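You operate a simulated robot arm through the tools that you are given. There is no shell and no other tool. Be economical: measure what you need, move in short steps, check, and stop when the job is done.

The job below is to be done with a simulated robot arm. You get a single attempt, and the scene is never put back.

JOB
Roll the fluff off the green scarf, iron it smooth, then switch off.
Fine: roller back where it lay, iron on its rest.
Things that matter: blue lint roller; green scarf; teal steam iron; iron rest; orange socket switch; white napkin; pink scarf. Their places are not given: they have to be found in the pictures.

The check looks at the end state, three seconds after you hand in, the way a careful person would. Anything else that was tipped, shoved, dropped, spilled or broken makes it a failure.

ROBOT AND FRAMES
A 6-joint arm with a two-finger parallel gripper, fixed in place. Base frame: the origin is at the foot of the arm, x ahead of it, y to its left, z up. Readings come in m, degrees, newtons and seconds.
Its first joint turns from -166.0 to 166.0 degrees. Payload 4.1 kg.
Tool frame: the origin (TCP) lies between the finger pads and is the grasp point; the fingertips stand 0.023 m ahead of it; z points along the fingers, y is the line along which they close. The gripper opens to 0.094 m. The fingers are 0.038 m wide and 0.01 m thick; the gripper's body (0.054 by 0.096 m) begins 0.039 m behind the TCP.
Orientation is that of the tool frame in the base frame, as a unit quaternion [x, y, z, w]. With the fingers straight down and closing along the base's y, the tool's x points along the base's -x, its y along +y and its z along -z.

CONTROLS
- The arm moves only by the tool servo_tool. Its argument "rows" is a list of rows, each an object (a shift or turn left out is 0, a gripper value left out holds the last) with "offset": the shift along the base's x, y, z in m, a list of three; "rotation": the turn, a rotation vector about the base's x, y, z in degrees, a list of three; "grip": the opening, from 0 (shut) to 1 (fully open). In form: [{"offset": [x, y, z], "rotation": [ax, ay, az], "grip": grip}, ...]. A call has 1 to 12 rows; each row shifts and turns the commanded pose from where the row before left it. A row lasts 0.2 s, in which the tool goes at most 0.05 m and 8.6 degrees; a call with a longer step from one row to the next is refused whole, and so is a gripper value outside its range. A pose out of reach is approached as far as the arm can. The call stops where the force on the tool passes 80 N (or 10 N more than at its start, if that is more) or the arm is blocked; 0.2 s more then pass. Each finger travels about 0.045 m/s and halts on what it meets, pressing with about 26 N; the grip force reading is that of the motor and also rises with nothing between the fingers. The clock runs only during rows and for 0.2 s after the last one: add rows that do not move to give the fingers time. It gives the time, the measured TCP pose, the force on the tool (base axes), the opening and the grip force at its end, in the units of the frame above (readings bear some noise), and new pictures: "pictures" is both (left out), scene, wrist or none.
- Cameras (640 x 400 px; columns grow to the right, rows downward): "scene" is fixed at [0.3927, 0.4955, 1.5395]; the picture's right is [-0.99, 0.12, 0.00], its down [0.12, 0.96, -0.26] and it looks along [-0.03, -0.26, -0.97] (base axes); focal length 228 px, centre (320, 200). "wrist" rides on the gripper at [-0.039, 0, -0.044] in the tool frame; the picture's right is [0.00, -1.00, 0.00], its down [0.97, 0.00, -0.24] and it looks along [0.24, 0.00, 0.97] (tool axes); focal length 218 px, centre (320, 200).
- slide_trunk(by): slides the trunk up (or, below 0, down) by that many m; the arm rides with it, the base frame stays. It gives what a move gives, with no picture.
- probe_pixels(camera, pixels): for up to 12 pixels [column, row] of the newest picture of that camera ("zoom" is the newest enlarged one), the place [x, y, z] in the base frame of the surface seen there, good to about 0.002 m, but the place of the scene camera against the robot may be out by one fixed shift of up to 0.012 m in any direction. The clock stands still meanwhile.
- close_up(camera, box): a new picture of the part [left, top, right, bottom] of that camera's present view, enlarged. The clock stands still meanwhile.
- close_job(): hands the job in; it is judged then, once.

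Go step by step. Measure first, check grasps and placings, and put right what went wrong. The budget is 80 turns and 150 pictures, counting those below and the enlarged ones. Unless the task says otherwise, let go and move clear before handing in, and close with one line.

The tools are called after "Request:" as a command line: name --argument value ..., lists and objects as JSON in quotes. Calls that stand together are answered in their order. servo_tool: Moves the arm, as the interface text tells. Its arguments: {"type":"object","properties":{"rows":{"type":"array","items":{"type":"object","properties":{"offset":{"type":"array","items":{"type":"number"}},"rotation":{"type":"array","items":{"type":"number"}},"grip":{"type":"number"}}}},"pictures":{"type":"string","enum":["both","scene","wrist","none"]}},"required":["rows"]} The other tools are called the same way: slide_trunk (by) slides the trunk up or down; probe_pixels (camera, pixels) gives the place of the surface under pixels of a picture; close_up (camera, box) takes an enlarged picture of a part of a camera's view; close_job () hands the job in.

At the start:

```text
time_s: 0.0
eef_pos: [0.2377, 0.3593, 1.2774]
tcp_rot: [0.001, 1.0, 0.0, 0.0]
force: [-0.6, -0.1, -0.3]
finger_gap: 0.094
grip_force: 0.0
trunk travel left (down, up): [-0.525, 0.065]
```

scene: 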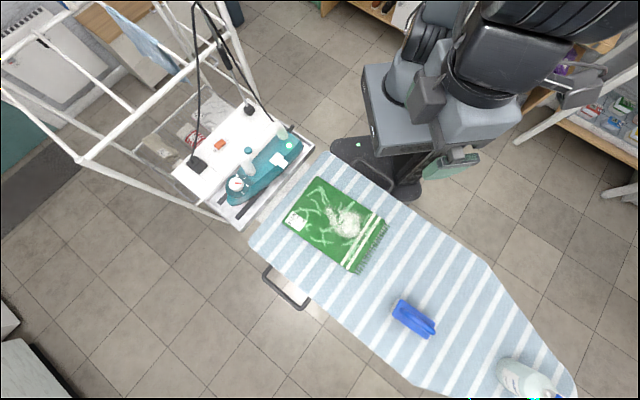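
wrist: 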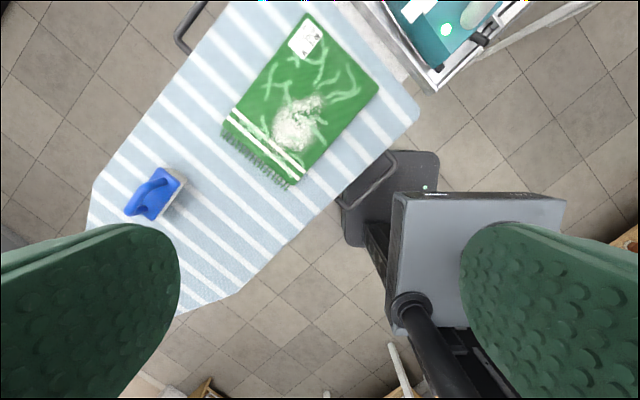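

The scene shows an ironing board with the green scarf near (335,225), the blue roller at (413,318), and the iron on a tray at about (260,170) with an orange switch at (218,146). I'll enlarge these areas before moving.

Request:
close_up --camera "scene" --box '[160, 90, 320, 230]'

Request:
close_up --camera "scene" --box '[250, 160, 450, 350]'

Request:
probe_pixels --camera "scene" --pixels '[[318, 178], [385, 222], [355, 272], [284, 225], [345, 222], [413, 318], [400, 303], [432, 333], [218, 146], [262, 170], [285, 145], [236, 184]]'

Request:
probe_pixels --camera "wrist" --pixels '[[306, 14], [378, 87], [289, 188], [222, 123], [295, 125], [155, 193], [170, 175], [135, 208], [180, 190], [305, 40], [260, 200], [180, 150]]'

```text
2.86 times, centred on (240, 160) of scene
```

zoom: 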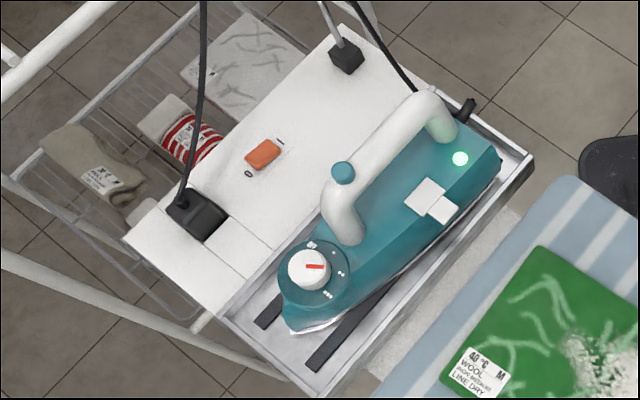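

```text
2.11 times, centred on (350, 255) of scene
```

zoom: 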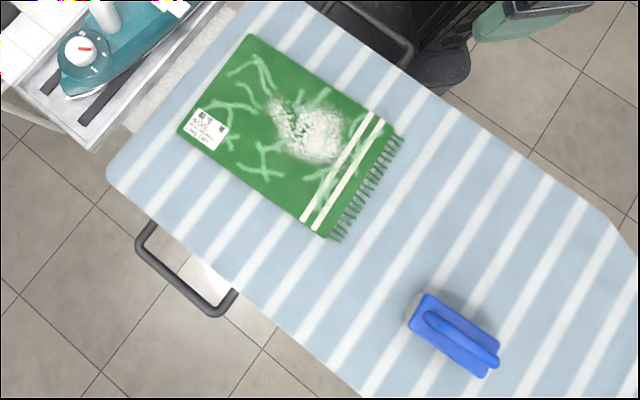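

```text
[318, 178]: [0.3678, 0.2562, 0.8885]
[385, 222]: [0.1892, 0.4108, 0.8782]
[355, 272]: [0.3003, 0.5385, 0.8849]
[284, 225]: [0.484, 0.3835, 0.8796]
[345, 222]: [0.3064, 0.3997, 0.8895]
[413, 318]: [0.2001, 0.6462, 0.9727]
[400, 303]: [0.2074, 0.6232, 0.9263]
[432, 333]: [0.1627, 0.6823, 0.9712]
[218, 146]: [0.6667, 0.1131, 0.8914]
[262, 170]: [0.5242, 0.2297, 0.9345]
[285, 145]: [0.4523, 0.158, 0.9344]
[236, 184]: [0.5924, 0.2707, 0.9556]
```

```text
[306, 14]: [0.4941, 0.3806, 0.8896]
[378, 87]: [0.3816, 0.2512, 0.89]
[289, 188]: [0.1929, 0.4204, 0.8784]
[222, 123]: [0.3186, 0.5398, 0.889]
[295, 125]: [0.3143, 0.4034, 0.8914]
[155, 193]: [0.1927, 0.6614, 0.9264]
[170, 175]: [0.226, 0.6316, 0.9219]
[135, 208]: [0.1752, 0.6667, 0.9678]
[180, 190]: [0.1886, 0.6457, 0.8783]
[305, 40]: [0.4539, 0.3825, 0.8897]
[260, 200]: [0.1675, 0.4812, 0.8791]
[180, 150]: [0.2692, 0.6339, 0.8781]
```

The scarf top is at about z 0.89, the roller handle at about (0.18,0.66,0.97) and the iron handle near (0.52,0.23). I'll zoom closer on the label, dial, switch and roller for details.

Request:
close_up --camera "scene" --box '[280, 205, 320, 235]'

Request:
close_up --camera "scene" --box '[205, 130, 265, 200]'

Request:
close_up --camera "wrist" --box '[100, 140, 220, 240]'

Request:
close_up --camera "wrist" --box '[210, 0, 410, 200]'

```text
13.33 times, centred on (300, 220) of scene
```

zoom: 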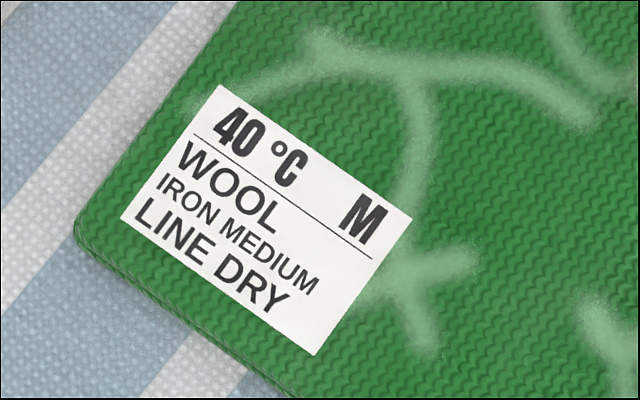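

```text
5.71 times, centred on (235, 165) of scene
```

zoom: 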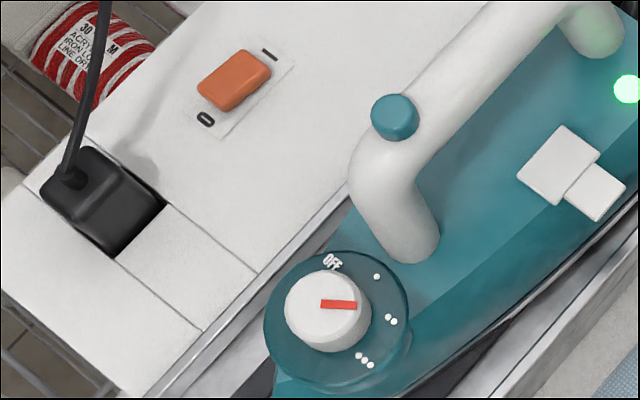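

```text
4.00 times, centred on (160, 190) of wrist
```

zoom: 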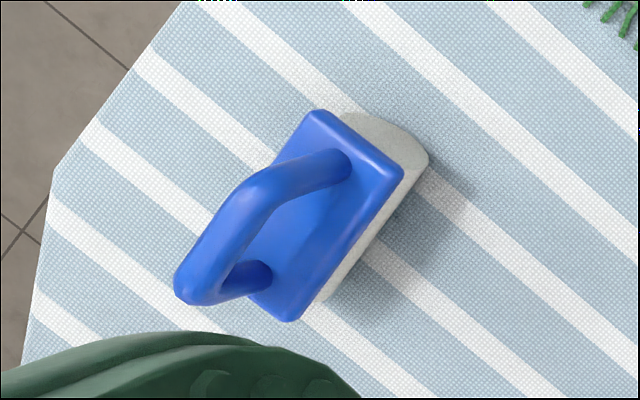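

```text
2.00 times, centred on (310, 100) of wrist
```

zoom: 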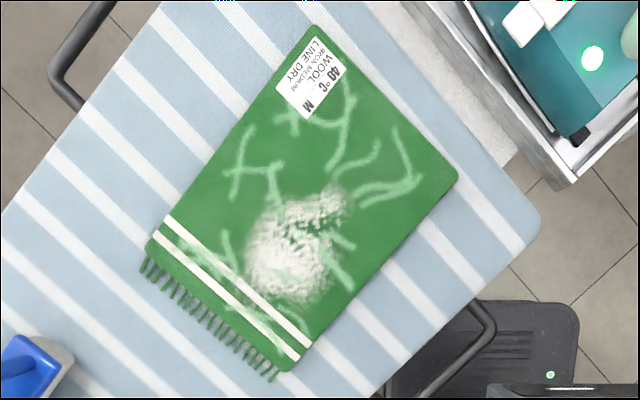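

The label says IRON MEDIUM and the dial pointer sits at the two dots, so the heat seems right; the switch is lit and on. I'll move over the roller to measure it and test the reach.

Request:
servo_tool --rows '[{"offset": [-0.01, 0.045, -0.015], "grip": 1}, {"offset": [-0.01, 0.045, -0.015]}, {"offset": [-0.01, 0.045, -0.015]}, {"offset": [-0.01, 0.045, -0.015]}, {"offset": [-0.01, 0.045, -0.015]}, {"offset": [0, 0.045, -0.015]}, {"offset": [0, 0, 0]}]'

```text
time_s: 1.6
eef_pos: [0.189, 0.5737, 1.1981]
tcp_rot: [0.0, 1.0, -0.001, 0.0]
force: [0.2, -0.5, 0.3]
finger_gap: 0.0941
grip_force: 0.0
out of reach, approached as far as the arm can: row 5, 6
trunk travel left (down, up): [-0.525, 0.065]
```

scene: 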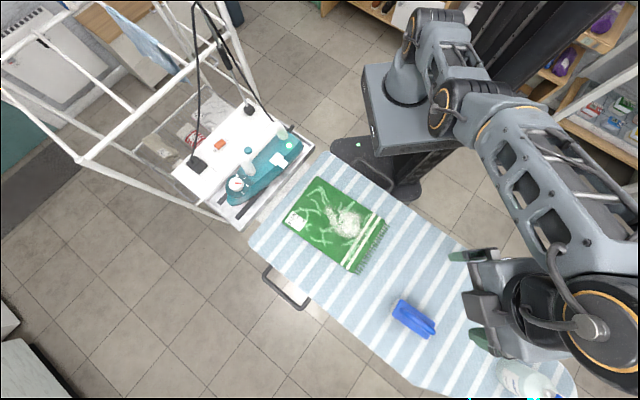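
wrist: 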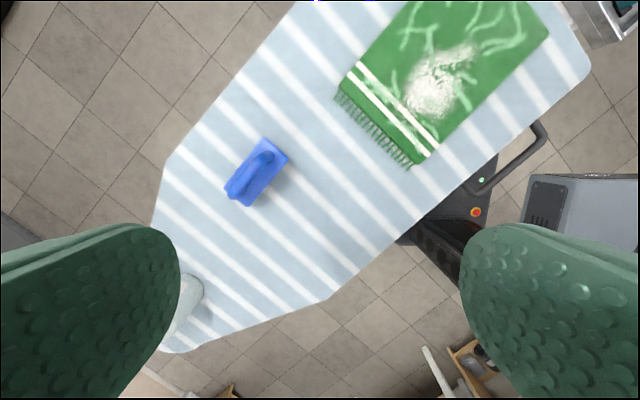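

The arm stops at a radius of about 0.60 at this height, so the trunk height matters. I'll probe the arm base and the roller.

Request:
probe_pixels --camera "scene" --pixels '[[380, 120], [405, 85], [440, 20], [445, 110], [500, 130], [560, 190], [600, 325], [490, 250], [413, 30]]'

Request:
close_up --camera "wrist" --box '[200, 120, 320, 220]'

```text
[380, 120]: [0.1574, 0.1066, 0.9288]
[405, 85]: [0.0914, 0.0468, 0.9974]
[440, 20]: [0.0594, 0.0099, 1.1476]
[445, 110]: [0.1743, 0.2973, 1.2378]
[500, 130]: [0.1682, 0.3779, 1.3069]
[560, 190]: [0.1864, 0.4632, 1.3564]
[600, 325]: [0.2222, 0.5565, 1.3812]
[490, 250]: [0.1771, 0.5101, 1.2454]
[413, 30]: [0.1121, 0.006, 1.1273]
```

```text
4.00 times, centred on (260, 170) of wrist
```

zoom: 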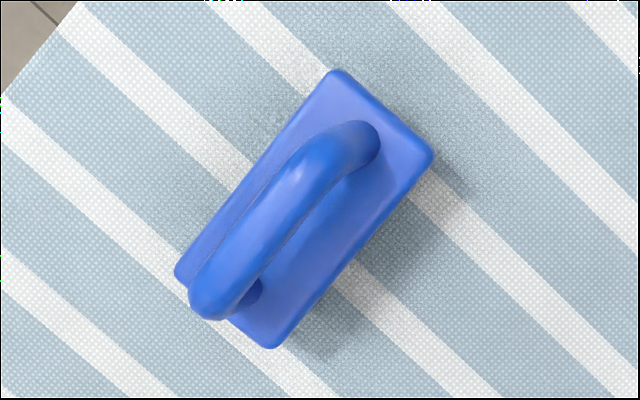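

The arm's foot sits at z≈0.93, so reach should grow as I descend. I'll measure the roller's handle points on the zoom.

Request:
probe_pixels --camera "zoom" --pixels '[[360, 135], [315, 165], [285, 195], [265, 225], [240, 255], [212, 300], [335, 75], [430, 155], [270, 345], [180, 270], [375, 190], [560, 250]]'

```text
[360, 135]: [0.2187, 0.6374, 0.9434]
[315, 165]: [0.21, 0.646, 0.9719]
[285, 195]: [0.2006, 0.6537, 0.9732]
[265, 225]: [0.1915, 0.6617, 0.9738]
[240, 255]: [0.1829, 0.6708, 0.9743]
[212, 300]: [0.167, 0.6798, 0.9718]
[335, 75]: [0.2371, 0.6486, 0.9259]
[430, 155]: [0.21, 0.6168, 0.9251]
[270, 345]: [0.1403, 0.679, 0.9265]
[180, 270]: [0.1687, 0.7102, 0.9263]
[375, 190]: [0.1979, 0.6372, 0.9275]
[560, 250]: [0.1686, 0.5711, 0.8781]
```

The roller plate's centre is (0.189,0.664) and the handle bar runs along (-0.74,0.67) with its top at z≈0.973. I'll yaw −42° to close across the bar and descend to hover height to see whether the reach opens up.

Request:
servo_tool --rows '[{"offset": [0, 0, -0.03], "rotation": [0, 0, -8.4]}, {"offset": [0, 0, -0.03], "rotation": [0, 0, -8.4]}, {"offset": [0, 0, -0.03], "rotation": [0, 0, -8.4]}, {"offset": [0, 0, -0.03], "rotation": [0, 0, -8.4]}, {"offset": [0, 0, -0.03], "rotation": [0, 0, -8.4]}, {"offset": [0, 0, -0.018]}, {"offset": [0, 0.03, 0]}, {"offset": [0, 0.03, 0]}, {"offset": [0, 0.03, 0]}, {"offset": [0, 0, 0]}]'

```text
time_s: 3.8
eef_pos: [0.1804, 0.5961, 1.1554]
tcp_rot: [0.358, 0.934, 0.0, 0.0]
force: [0.3, -0.1, 0.1]
finger_gap: 0.094
grip_force: 0.1
out of reach, approached as far as the arm can: row 1, 2, 3, 4, 5, 7, 8, 9
trunk travel left (down, up): [-0.525, 0.065]
```

scene: 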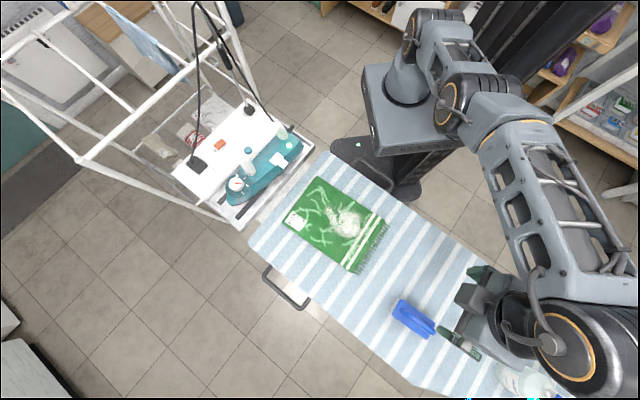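
wrist: 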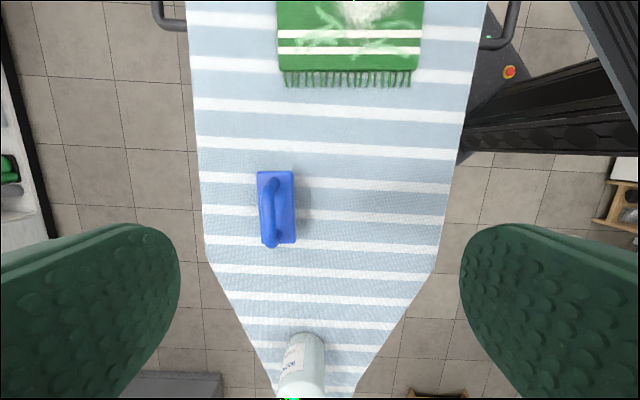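

The yaw lines up with the bar, which is vertical at pixel (277,208). Radius is 0.623 at z 1.155, so I'll descend further before moving out; the bottle at (300,365) is clear of the path.

Request:
servo_tool --rows '[{"offset": [0, -0.03, -0.03]}, {"offset": [0, 0, -0.04]}, {"offset": [0, 0, -0.045]}, {"offset": [0, 0.03, 0]}, {"offset": [0, 0.03, 0]}, {"offset": [0, 0.02, 0]}, {"offset": [0, 0.015, 0]}, {"offset": [0, 0, 0]}]'

```text
time_s: 5.6
eef_pos: [0.1772, 0.6306, 1.0384]
tcp_rot: [0.358, 0.934, 0.0, -0.001]
force: [-0.2, -0.1, -0.4]
finger_gap: 0.0939
grip_force: 0.2
out of reach, approached as far as the arm can: row 6, 7
trunk travel left (down, up): [-0.525, 0.065]
```

scene: 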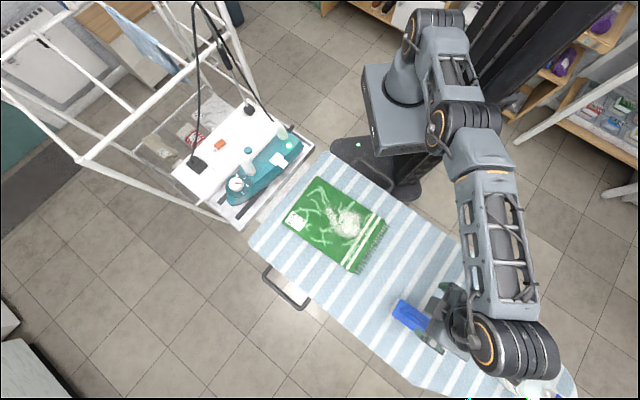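
wrist: 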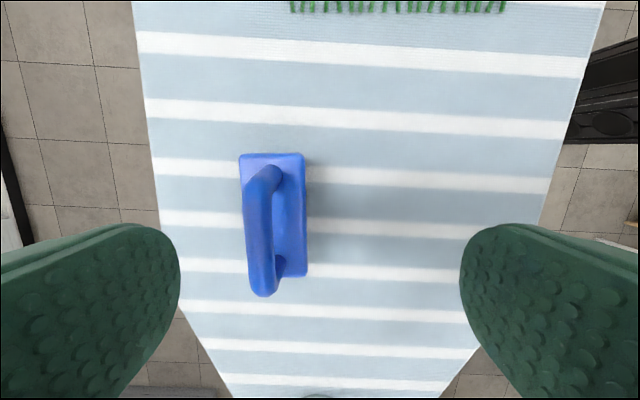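

At z 1.04 the reach is 0.655 and the handle is at 0.685, so I'll tilt the tool about 12° outward and move over the handle.

Request:
servo_tool --rows '[{"rotation": [6, -1.7, 0]}, {"rotation": [6, -1.7, 0]}, {"offset": [0.008, 0.014, 0]}, {"offset": [0.008, 0.014, 0]}, {"offset": [0, 0, 0]}]'

```text
time_s: 6.8
eef_pos: [0.1929, 0.6594, 1.0399]
tcp_rot: [0.357, 0.928, 0.108, -0.01]
force: [0.2, 0.3, -0.5]
finger_gap: 0.0938
grip_force: 0.0
trunk travel left (down, up): [-0.525, 0.065]
```

scene: 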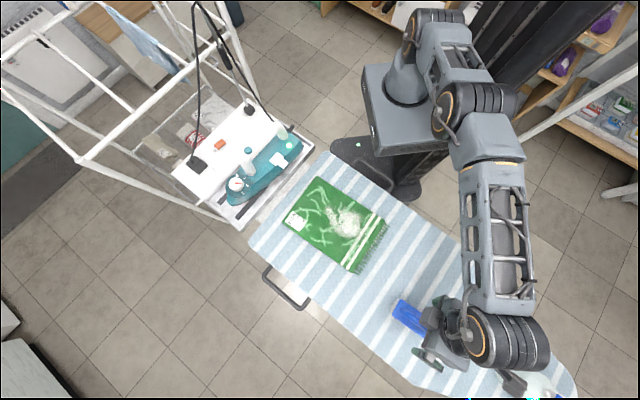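
wrist: 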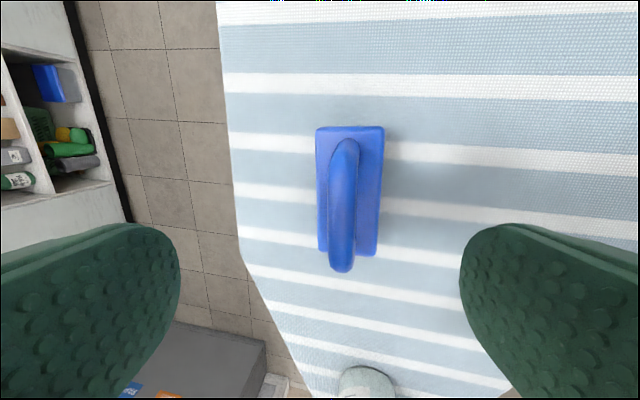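

The handle is now between the fingers, at pixels (345,145)-(340,265). I'll probe it and the nearby bottle before descending.

Request:
probe_pixels --camera "wrist" --pixels '[[347, 150], [344, 180], [341, 210], [339, 240], [340, 265], [365, 380], [367, 395]]'

Request:
probe_pixels --camera "scene" --pixels '[[515, 380], [540, 392], [510, 345], [455, 330], [550, 385]]'

```text
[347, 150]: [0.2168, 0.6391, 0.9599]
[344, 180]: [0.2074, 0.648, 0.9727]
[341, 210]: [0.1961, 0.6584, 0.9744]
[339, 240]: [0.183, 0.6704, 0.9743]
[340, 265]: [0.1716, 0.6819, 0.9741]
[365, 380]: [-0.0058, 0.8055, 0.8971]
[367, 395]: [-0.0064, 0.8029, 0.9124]
```

```text
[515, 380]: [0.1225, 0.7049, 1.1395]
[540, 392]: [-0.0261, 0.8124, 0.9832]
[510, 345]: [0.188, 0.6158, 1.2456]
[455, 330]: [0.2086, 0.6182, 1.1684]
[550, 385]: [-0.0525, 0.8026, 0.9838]
```

The bar passes within 2 mm of the TCP and the bottle is 0.17 m away, so I'll descend to z 0.960 and close.

Request:
servo_tool --rows '[{"offset": [0, 0.001, -0.03]}, {"offset": [0, 0.001, -0.03]}, {"offset": [0, 0, -0.019]}, {"offset": [0, 0, 0]}, {"grip": 0}, {}, {}, {}, {}, {}, {}]'

```text
time_s: 9.2
eef_pos: [0.1949, 0.6605, 0.9605]
tcp_rot: [0.357, 0.928, 0.108, -0.009]
force: [-1.4, -1.2, 2.1]
finger_gap: 0.016
grip_force: 25.6
trunk travel left (down, up): [-0.525, 0.065]
```

scene: 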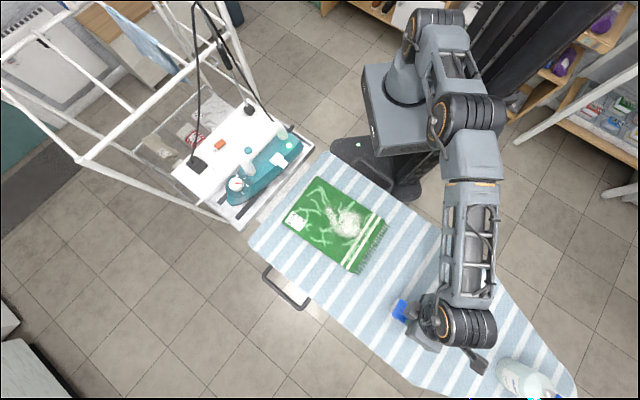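
wrist: 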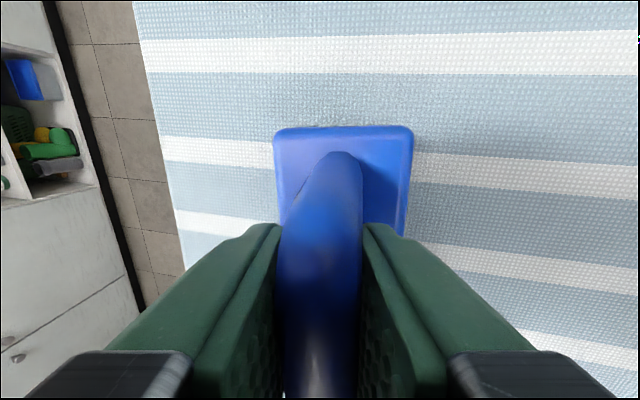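

The roller is held (gap 0.016, grip 25.6 N), and the grasp at TCP z 0.9605 means contact on the scarf at about z 0.972. I'll lift and carry it above the near side of the fluff.

Request:
servo_tool --rows '[{"offset": [0, 0, 0.02]}, {"offset": [0, 0, 0.025]}, {"offset": [0, 0, 0.025]}, {"offset": [0.018, -0.042, 0]}, {"offset": [0.018, -0.042, 0]}, {"offset": [0.018, -0.042, 0]}, {"offset": [0.018, -0.042, 0]}, {"offset": [0.018, -0.042, 0]}, {"offset": [0.018, -0.042, 0]}, {"offset": [0.018, -0.042, 0]}, {"offset": [0.013, -0.0445, 0]}, {}]'

```text
time_s: 11.8
eef_pos: [0.3331, 0.3169, 1.0293]
tcp_rot: [0.357, 0.928, 0.108, -0.009]
force: [0.3, 0.2, -0.5]
finger_gap: 0.0154
grip_force: 25.6
trunk travel left (down, up): [-0.525, 0.065]
```

scene: 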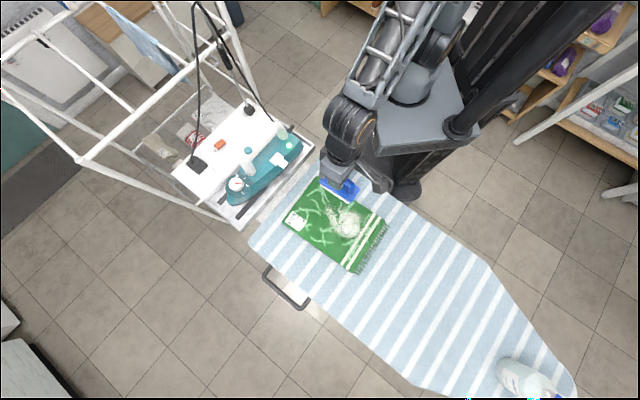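
wrist: 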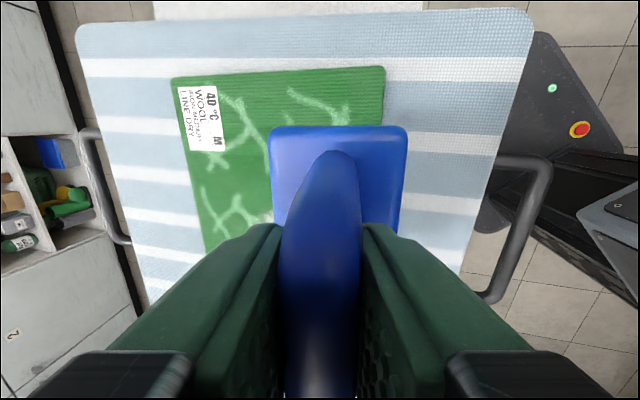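

The roller hovers over the scarf's near edge. I'll shift it slightly inward and lower to light contact.

Request:
servo_tool --rows '[{"offset": [0.006, 0.009, -0.03]}, {"offset": [0, 0, -0.02]}, {"offset": [0, 0, -0.006]}, {}]' --pictures "scene"

```text
time_s: 12.8
eef_pos: [0.337, 0.3298, 0.9733]
tcp_rot: [0.357, 0.928, 0.108, -0.01]
force: [-1.1, -0.1, -1.0]
finger_gap: 0.0158
grip_force: 26.1
trunk travel left (down, up): [-0.525, 0.065]
```

scene: 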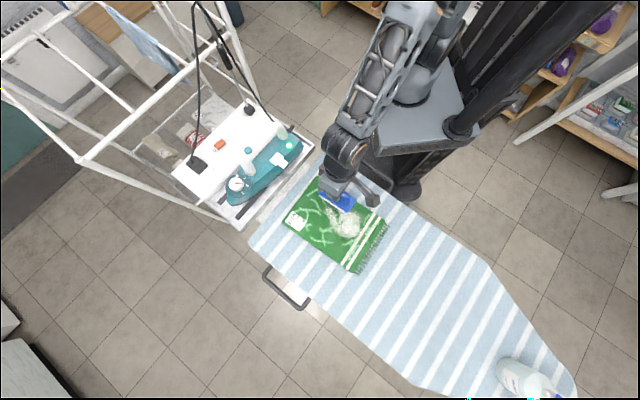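

There's no contact yet at z 0.973. I'll lower in small steps and make the first stroke along the scarf's length.

Request:
servo_tool --rows '[{"offset": [0, 0, -0.002]}, {"offset": [0, 0, -0.001]}, {"offset": [-0.0185, 0.0168, 0]}, {"offset": [-0.0185, 0.0168, 0]}, {"offset": [-0.0185, 0.0168, 0]}, {"offset": [-0.0185, 0.0168, 0]}, {"offset": [-0.0185, 0.0168, 0]}]' --pictures "scene"

```text
time_s: 14.4
eef_pos: [0.2441, 0.415, 0.9715]
tcp_rot: [0.356, 0.928, 0.109, -0.011]
force: [-0.8, 1.1, 2.3]
finger_gap: 0.0153
grip_force: 26.2
trunk travel left (down, up): [-0.525, 0.065]
```

scene: 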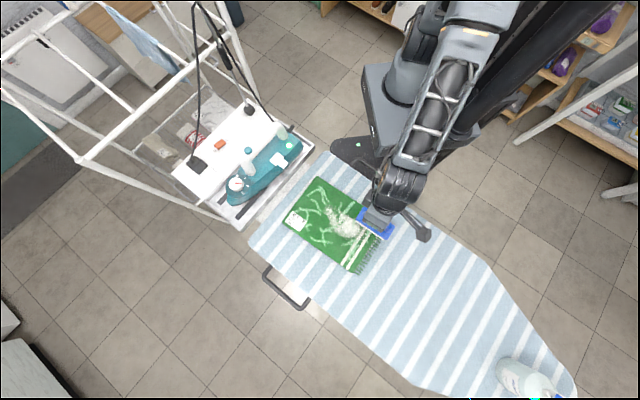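

Contact is light at 2.3 N and the far part has started to clear. I'll step sideways with slightly more pressure and stroke back, then look closely.

Request:
servo_tool --rows '[{"offset": [0.0185, 0.0205, -0.001]}, {"offset": [0.0185, -0.0168, 0]}, {"offset": [0.0185, -0.0168, 0]}, {"offset": [0.0185, -0.0168, 0]}, {"offset": [0.0185, -0.0168, 0]}, {"offset": [0.0185, -0.0168, 0]}, {"offset": [0.0185, 0.0205, 0]}, {"offset": [-0.0185, 0.0168, 0]}, {"offset": [-0.0185, 0.0168, 0]}, {"offset": [-0.0185, 0.0168, 0]}, {"offset": [-0.0185, 0.0168, 0]}, {"offset": [-0.0185, 0.0168, 0]}]' --pictures "scene"

Request:
close_up --camera "scene" --box '[270, 160, 430, 290]'

```text
time_s: 17.0
eef_pos: [0.2793, 0.4562, 0.971]
tcp_rot: [0.356, 0.928, 0.107, -0.009]
force: [-0.2, 0.4, -1.2]
finger_gap: 0.0162
grip_force: 26.1
trunk travel left (down, up): [-0.525, 0.065]
```

scene: 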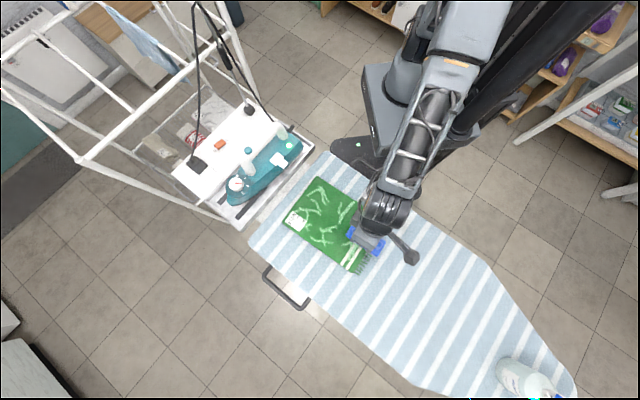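

```text
3.08 times, centred on (350, 225) of scene
```

zoom: 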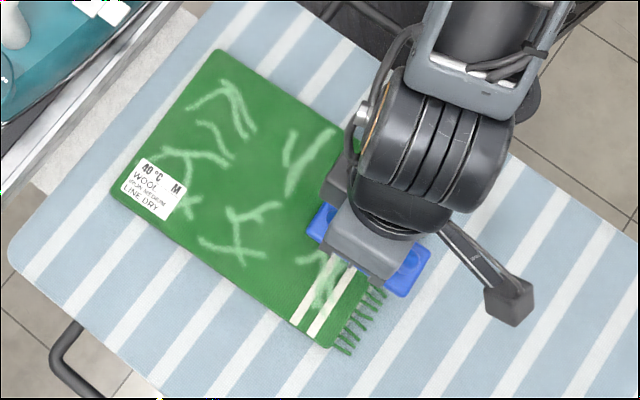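

The fluff looks gone, though part of the scarf is hidden by the arm. I'll lift and move back toward the roller's place, then inspect the whole scarf.

Request:
servo_tool --rows '[{"offset": [0, 0, 0.025]}, {"offset": [0, 0, 0.025]}, {"offset": [-0.012, 0.03, 0]}, {"offset": [-0.012, 0.03, 0]}, {"offset": [-0.012, 0.03, 0]}, {"offset": [-0.012, 0.03, 0]}, {"offset": [-0.012, 0.03, 0]}, {"offset": [-0.012, 0.03, 0]}, {}]' --pictures "none"

Request:
close_up --camera "scene" --box '[270, 160, 430, 290]'

```text
time_s: 19.0
eef_pos: [0.2084, 0.6362, 1.0177]
tcp_rot: [0.357, 0.928, 0.108, -0.009]
force: [0.5, 0.8, -1.2]
finger_gap: 0.0155
grip_force: 26.0
trunk travel left (down, up): [-0.525, 0.065]
```

```text
3.08 times, centred on (350, 225) of scene
```

zoom: 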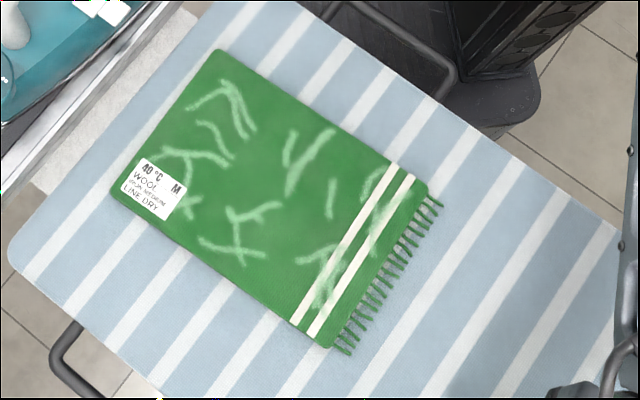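

The scarf is clear of fluff and hasn't moved. I'll set the roller back at its grasp pose (0.195,0.6605,0.961) and release.

Request:
servo_tool --rows '[{"offset": [-0.0135, 0.0243, 0]}, {"offset": [0, 0, -0.025]}, {"offset": [0, 0, -0.02]}, {"offset": [0, 0, -0.0105]}, {}, {}]' --pictures "wrist"

```text
time_s: 20.4
eef_pos: [0.1966, 0.6596, 0.966]
tcp_rot: [0.357, 0.928, 0.108, -0.011]
force: [0.5, -0.2, -0.5]
finger_gap: 0.0156
grip_force: 26.0
trunk travel left (down, up): [-0.525, 0.065]
```

wrist: 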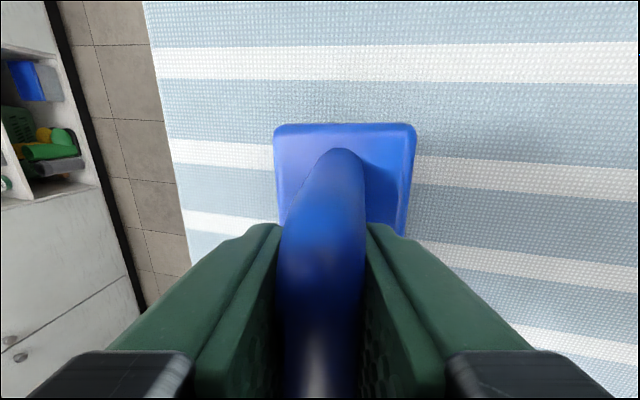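

It's still about 5 mm high. I'll lower it to contact, release and back up.

Request:
servo_tool --rows '[{"offset": [-0.001, 0.001, -0.004]}, {"offset": [0, 0, -0.0015]}, {}, {"grip": 0.35}, {"grip": 0.7}, {"grip": 0.7}, {"grip": 0.7}, {"offset": [0, 0, 0.03]}, {"offset": [0, 0, 0.03]}, {"offset": [0, -0.02, 0.03]}, {"offset": [0, -0.03, 0.03]}]'

Request:
close_up --camera "wrist" --box '[260, 90, 420, 250]'

```text
time_s: 22.8
eef_pos: [0.1944, 0.6087, 1.0786]
tcp_rot: [0.357, 0.928, 0.108, -0.01]
force: [0.0, -0.5, 0.7]
finger_gap: 0.0659
grip_force: 0.2
trunk travel left (down, up): [-0.525, 0.065]
```

scene: 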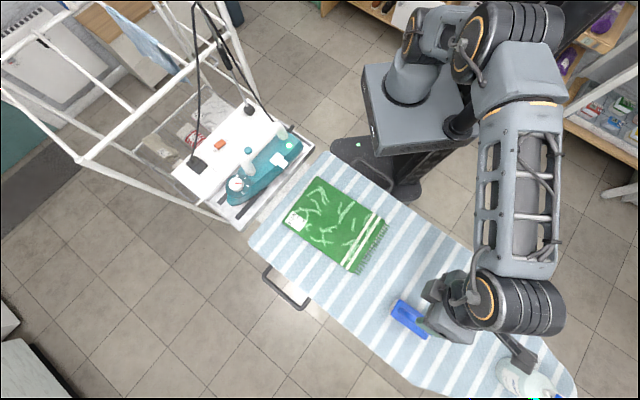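
wrist: 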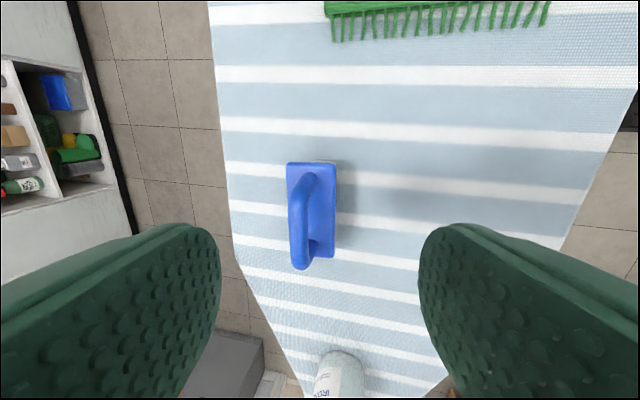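

```text
2.50 times, centred on (340, 170) of wrist
```

zoom: 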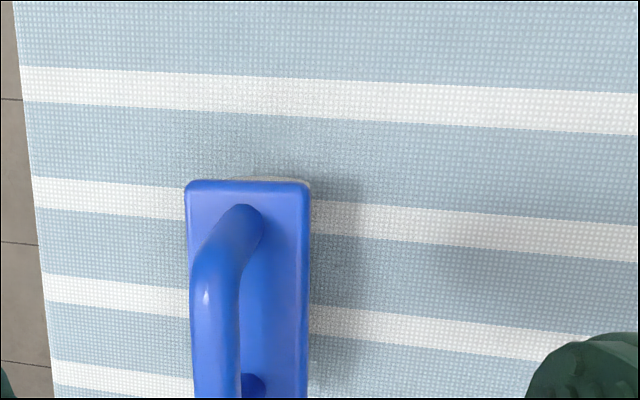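

The roller is back down upright. I'll probe its corners against the original ones, and measure the iron's handle in the scene picture.

Request:
probe_pixels --camera "wrist" --pixels '[[290, 165], [333, 165], [333, 256], [306, 190], [300, 225]]'

Request:
close_up --camera "scene" --box '[210, 105, 320, 235]'

```text
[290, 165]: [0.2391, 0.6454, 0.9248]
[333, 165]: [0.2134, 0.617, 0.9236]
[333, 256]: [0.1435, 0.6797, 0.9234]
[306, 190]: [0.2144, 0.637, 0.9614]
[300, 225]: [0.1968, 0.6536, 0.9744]
```

```text
3.08 times, centred on (265, 170) of scene
```

zoom: 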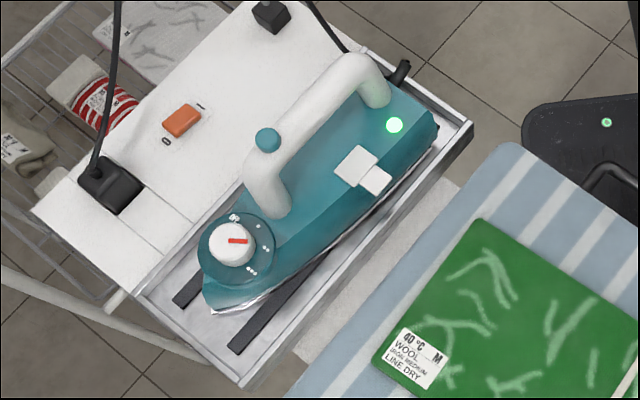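

The roller is within 3 mm of its original place. Now I'll measure the iron's handle, tip, heel, rest rim and the switch.

Request:
probe_pixels --camera "zoom" --pixels '[[355, 75], [335, 95], [310, 115], [290, 135], [267, 138], [258, 170], [375, 100], [275, 205], [235, 240], [210, 305], [435, 125], [393, 125]]'

Request:
probe_pixels --camera "zoom" --pixels '[[180, 120], [250, 210], [430, 160], [470, 130], [240, 380], [150, 300], [240, 340], [185, 295], [400, 75], [360, 165], [376, 180], [325, 255]]'

```text
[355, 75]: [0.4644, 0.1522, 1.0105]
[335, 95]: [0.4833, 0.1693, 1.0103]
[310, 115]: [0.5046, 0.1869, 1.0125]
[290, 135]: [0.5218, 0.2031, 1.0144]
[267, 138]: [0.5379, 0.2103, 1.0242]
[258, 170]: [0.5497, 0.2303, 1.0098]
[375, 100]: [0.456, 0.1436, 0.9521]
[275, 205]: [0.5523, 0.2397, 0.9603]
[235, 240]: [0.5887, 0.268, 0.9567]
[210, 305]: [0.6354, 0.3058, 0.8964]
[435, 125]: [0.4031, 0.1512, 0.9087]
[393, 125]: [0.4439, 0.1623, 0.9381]
```

```text
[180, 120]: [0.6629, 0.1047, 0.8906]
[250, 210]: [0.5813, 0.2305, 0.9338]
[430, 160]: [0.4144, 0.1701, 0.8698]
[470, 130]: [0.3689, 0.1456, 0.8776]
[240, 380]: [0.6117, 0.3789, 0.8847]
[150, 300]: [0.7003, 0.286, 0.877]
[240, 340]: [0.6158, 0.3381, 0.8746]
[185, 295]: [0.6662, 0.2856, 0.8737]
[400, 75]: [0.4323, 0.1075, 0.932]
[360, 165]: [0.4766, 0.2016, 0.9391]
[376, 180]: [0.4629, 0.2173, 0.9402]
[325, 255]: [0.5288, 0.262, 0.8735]
```

Handle runs from (0.464,0.152) to (0.54,0.215) with its top at z≈1.01. The cord rises from the heel, so I'll probe it to plan a clear approach.

Request:
close_up --camera "scene" --box '[170, 0, 330, 150]'

Request:
probe_pixels --camera "scene" --pixels '[[192, 100], [192, 40], [205, 15], [218, 40], [225, 58], [240, 70], [255, 95], [268, 120], [195, 155], [249, 111], [290, 127], [100, 150]]'

```text
2.67 times, centred on (250, 75) of scene
```

zoom: 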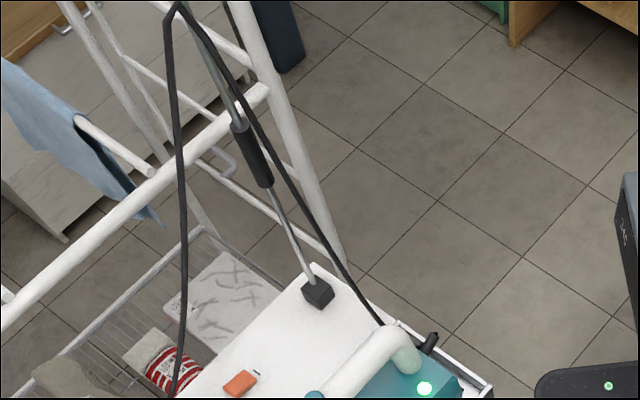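

```text
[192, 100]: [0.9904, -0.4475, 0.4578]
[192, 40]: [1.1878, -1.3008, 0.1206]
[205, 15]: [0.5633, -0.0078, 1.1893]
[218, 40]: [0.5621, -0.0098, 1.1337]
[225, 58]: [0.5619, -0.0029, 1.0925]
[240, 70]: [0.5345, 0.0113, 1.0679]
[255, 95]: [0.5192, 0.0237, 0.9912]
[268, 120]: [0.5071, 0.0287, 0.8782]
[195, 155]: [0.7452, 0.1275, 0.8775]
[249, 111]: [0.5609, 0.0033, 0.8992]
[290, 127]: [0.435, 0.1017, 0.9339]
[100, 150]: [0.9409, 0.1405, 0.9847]
```

The cord hangs from a pole at (0.56,0.0), clear on the −y side. I'll probe the rack rails near the iron and switch, while levelling the tool and moving above the iron.

Request:
probe_pixels --camera "zoom" --pixels '[[255, 93], [200, 140], [130, 195], [60, 250], [260, 40], [300, 170], [330, 240], [240, 382], [178, 10], [145, 170]]'

Request:
servo_tool --rows '[{"offset": [0.02, -0.03, 0.02], "rotation": [-6, 1.7, 0]}, {"offset": [0.02, -0.03, 0.02], "rotation": [-6, 1.7, 0]}, {"offset": [0.02, -0.03, 0.02], "rotation": [0, 0, 8.2]}, {"offset": [0.025, -0.035, 0.02], "rotation": [0, 0, 8.2]}, {"offset": [0.025, -0.035, 0.02], "rotation": [0, 0, 8.2]}, {"offset": [0.025, -0.035, 0], "rotation": [0, 0, 8.2]}, {"offset": [0.025, -0.035, 0], "rotation": [0, 0, 8.2]}, {"offset": [0.025, -0.035, 0], "rotation": [0, 0, 8.2]}, {"offset": [0.025, -0.035, 0], "rotation": [0, 0, 8.2]}, {"offset": [0.025, -0.035, 0], "rotation": [0, 0, 8.2]}, {"offset": [0.025, -0.03, 0], "rotation": [0, 0, 8.2]}, {"rotation": [0, 0, 8.2]}]'

```text
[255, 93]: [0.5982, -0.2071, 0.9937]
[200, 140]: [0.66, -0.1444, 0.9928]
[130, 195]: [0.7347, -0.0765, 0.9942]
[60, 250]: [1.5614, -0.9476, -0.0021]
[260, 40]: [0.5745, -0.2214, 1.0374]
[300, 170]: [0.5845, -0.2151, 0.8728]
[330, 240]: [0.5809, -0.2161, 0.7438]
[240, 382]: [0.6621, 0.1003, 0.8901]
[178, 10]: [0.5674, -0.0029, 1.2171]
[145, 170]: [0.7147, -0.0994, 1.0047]
```

```text
time_s: 25.4
eef_pos: [0.4569, 0.2469, 1.1795]
tcp_rot: [-0.343, 0.939, 0.0, 0.001]
force: [0.7, 0.2, 0.0]
finger_gap: 0.0659
grip_force: 0.1
trunk travel left (down, up): [-0.525, 0.065]
```

scene: 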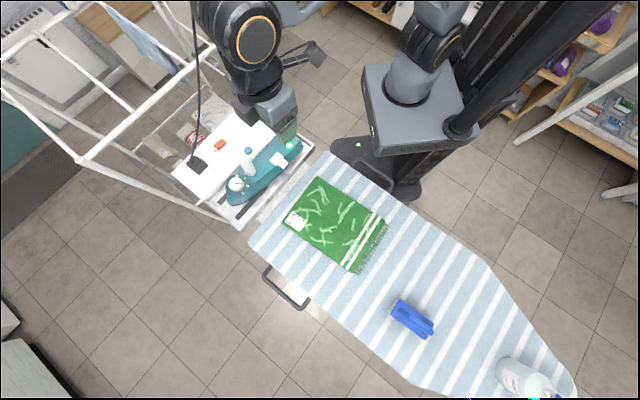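
wrist: 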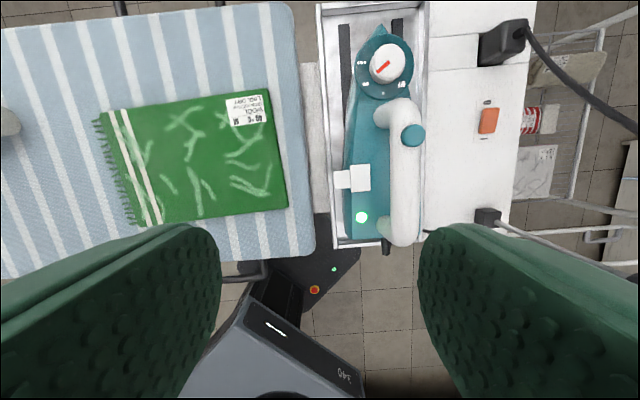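

The tool is above the iron with a clear view of handle, dial and switch. The wrist at scene (255,40) is near the cord pole, so I'll look closer before moving.

Request:
close_up --camera "scene" --box '[160, 0, 350, 150]'

Request:
probe_pixels --camera "scene" --pixels '[[255, 40], [215, 15], [240, 85], [270, 110], [310, 55], [300, 10], [195, 30], [230, 75], [435, 15], [265, 95]]'

Request:
close_up --camera "wrist" --box '[320, 0, 540, 260]'

```text
2.67 times, centred on (255, 75) of scene
```

zoom: 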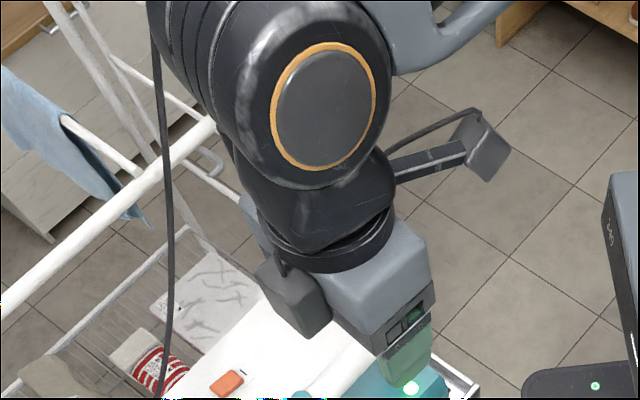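

```text
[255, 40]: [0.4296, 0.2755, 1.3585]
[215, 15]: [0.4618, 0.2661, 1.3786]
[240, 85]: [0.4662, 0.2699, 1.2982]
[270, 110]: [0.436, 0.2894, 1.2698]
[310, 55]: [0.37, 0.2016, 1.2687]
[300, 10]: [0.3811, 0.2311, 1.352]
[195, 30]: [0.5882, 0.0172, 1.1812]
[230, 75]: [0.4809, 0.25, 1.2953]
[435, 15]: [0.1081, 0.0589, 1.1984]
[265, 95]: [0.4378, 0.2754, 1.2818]
```

```text
1.54 times, centred on (430, 130) of wrist
```

zoom: 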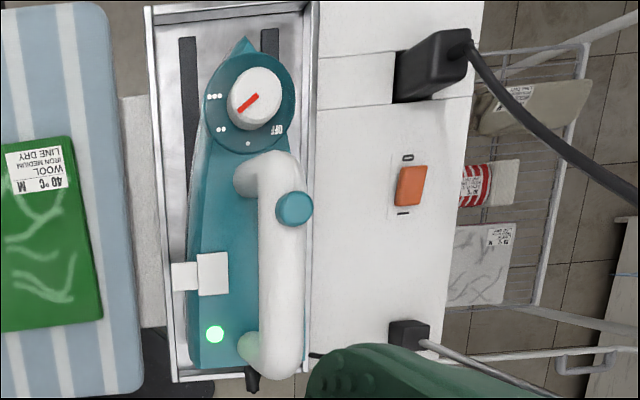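

The arm is well clear of the pole, and the dial mark points at the two dots (medium). I'll probe the handle accurately from the wrist picture.

Request:
probe_pixels --camera "zoom" --pixels '[[272, 165], [277, 190], [279, 230], [279, 270], [279, 310], [282, 355], [262, 270], [297, 270], [243, 48], [255, 370], [409, 187], [409, 205]]'

Request:
probe_pixels --camera "zoom" --pixels '[[408, 158], [402, 212], [155, 10], [312, 8], [175, 378], [305, 370], [187, 80], [270, 40], [190, 360], [252, 385], [430, 45], [340, 300]]'

```text
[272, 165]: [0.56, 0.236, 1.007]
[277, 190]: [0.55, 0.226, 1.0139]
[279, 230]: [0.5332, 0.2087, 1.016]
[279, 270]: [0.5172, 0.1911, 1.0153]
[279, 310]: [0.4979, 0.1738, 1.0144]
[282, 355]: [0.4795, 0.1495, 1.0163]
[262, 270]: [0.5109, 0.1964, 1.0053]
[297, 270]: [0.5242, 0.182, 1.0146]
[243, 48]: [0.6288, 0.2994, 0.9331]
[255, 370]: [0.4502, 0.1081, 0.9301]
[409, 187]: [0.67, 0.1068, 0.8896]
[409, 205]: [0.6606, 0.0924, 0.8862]
```

```text
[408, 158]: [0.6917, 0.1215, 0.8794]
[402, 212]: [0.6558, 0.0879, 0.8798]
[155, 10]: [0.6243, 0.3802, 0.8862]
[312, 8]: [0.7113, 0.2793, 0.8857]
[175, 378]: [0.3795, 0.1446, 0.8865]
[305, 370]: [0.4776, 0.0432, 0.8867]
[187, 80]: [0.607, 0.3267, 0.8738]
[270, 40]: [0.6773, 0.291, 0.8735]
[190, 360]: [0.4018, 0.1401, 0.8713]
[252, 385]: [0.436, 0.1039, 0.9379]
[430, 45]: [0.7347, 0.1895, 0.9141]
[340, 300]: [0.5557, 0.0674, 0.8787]
```

The handle bar centre is (0.516,0.189), top z 1.0155, running at 47° with the steam button to one side at (0.541,0.217). I'll yaw +7° and hover over the centre, behind the button.

Request:
servo_tool --rows '[{"offset": [0.02, -0.02, -0.02], "rotation": [0, 0, 7.2], "grip": 1}, {"offset": [0.02, -0.02, -0.03]}, {"offset": [0.018, -0.019, -0.03]}, {"offset": [0, 0, -0.03]}, {}]'

```text
time_s: 26.6
eef_pos: [0.5141, 0.1886, 1.0695]
tcp_rot: [-0.4, 0.916, 0.001, 0.0]
force: [-0.3, 0.0, 1.0]
finger_gap: 0.094
grip_force: 0.1
trunk travel left (down, up): [-0.525, 0.065]
```

scene: 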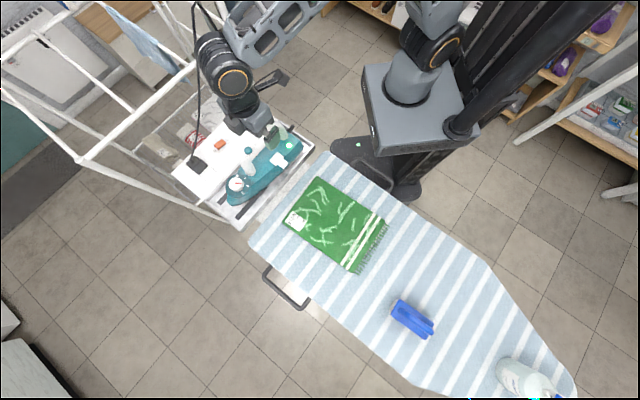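
wrist: 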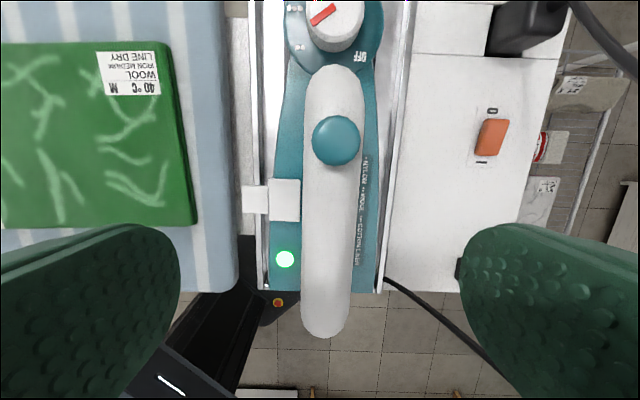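

The bar is centred and nearly vertical in the picture, with the button on top at (336,140). I'll verify it with probes and check the text on the iron's side.

Request:
probe_pixels --camera "wrist" --pixels '[[336, 122], [336, 158], [330, 180], [328, 230], [326, 300], [305, 230], [352, 230]]'

Request:
close_up --camera "wrist" --box '[230, 0, 400, 340]'

```text
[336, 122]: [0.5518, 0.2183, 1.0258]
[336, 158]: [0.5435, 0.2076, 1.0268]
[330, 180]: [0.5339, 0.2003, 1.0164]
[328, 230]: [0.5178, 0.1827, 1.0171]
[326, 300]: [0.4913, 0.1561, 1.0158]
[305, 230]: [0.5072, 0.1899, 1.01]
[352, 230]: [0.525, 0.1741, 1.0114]
```

```text
1.18 times, centred on (315, 170) of wrist
```

zoom: 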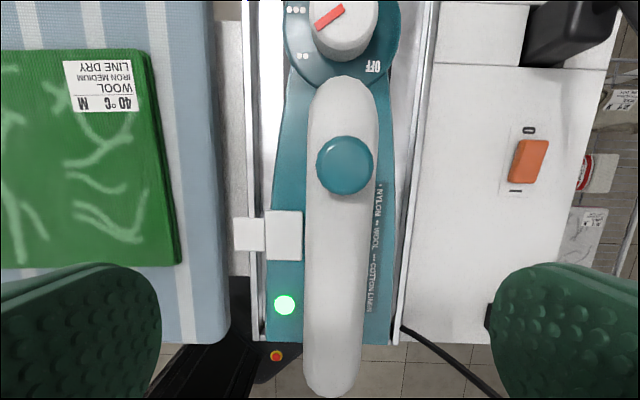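

The iron's own scale confirms wool is two dots. The bar is 6 mm to one side of the TCP, so I'll correct that, grip a little further forward near the balance point at (0.527,0.195), and descend to z 1.000.

Request:
servo_tool --rows '[{"offset": [0.013, 0.0065, -0.01]}, {"offset": [0, 0, -0.03]}, {"offset": [0, 0, -0.0295]}, {}, {"grip": 0}, {}, {}, {}, {}, {}, {}]'

```text
time_s: 29.0
eef_pos: [0.5261, 0.1954, 1.0001]
tcp_rot: [-0.4, 0.916, 0.0, 0.0]
force: [1.8, -0.4, 1.2]
finger_gap: 0.029
grip_force: 26.3
trunk travel left (down, up): [-0.525, 0.065]
```

scene: 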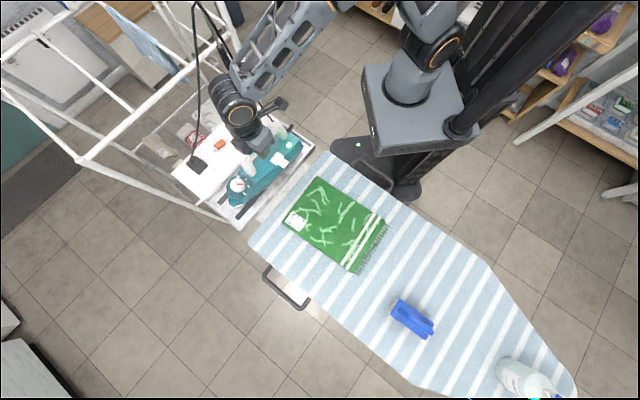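
wrist: 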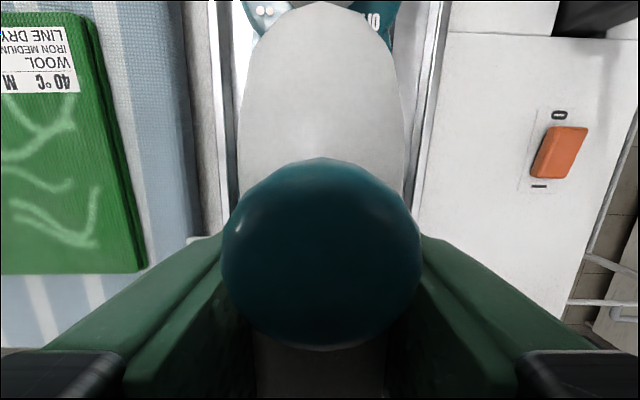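

The handle is gripped (gap 0.029) at rest pose (0.526,0.195,1.000). I'll lift slowly and check that the iron stays level and off the tray rim (z≈0.887).

Request:
servo_tool --rows '[{"offset": [0, 0, 0.01]}, {"offset": [0, 0, 0.015]}, {"offset": [0, 0, 0.02]}, {}]'

Request:
close_up --camera "scene" --box '[200, 90, 340, 240]'

```text
time_s: 30.0
eef_pos: [0.527, 0.1956, 1.0447]
tcp_rot: [-0.4, 0.916, -0.001, 0.0]
force: [0.3, -0.2, -10.9]
finger_gap: 0.0283
grip_force: 25.9
trunk travel left (down, up): [-0.525, 0.065]
```

scene: 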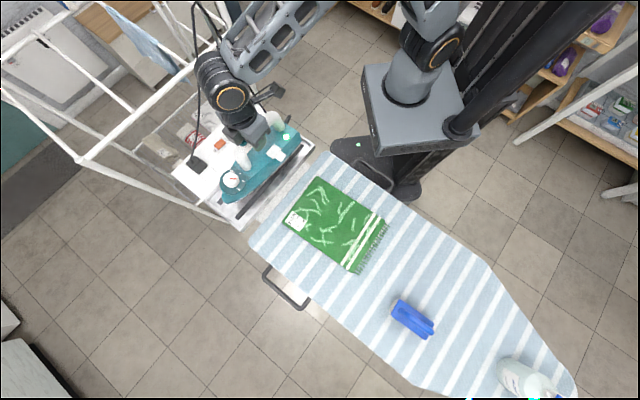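
wrist: 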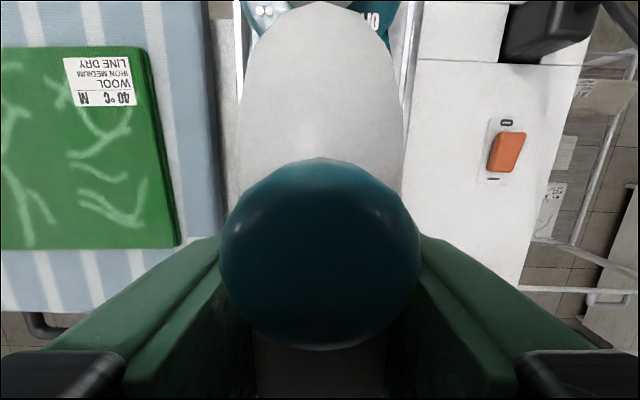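

```text
2.67 times, centred on (270, 165) of scene
```

zoom: 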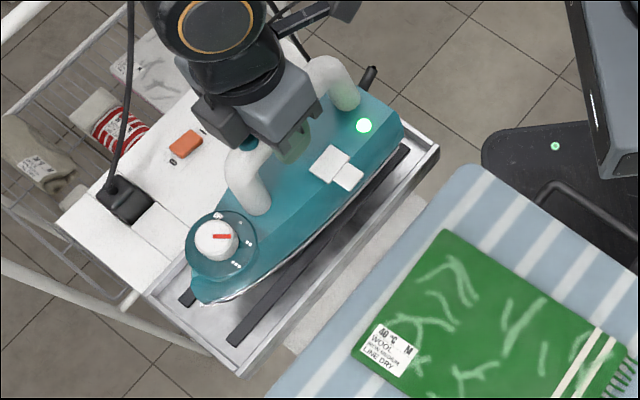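

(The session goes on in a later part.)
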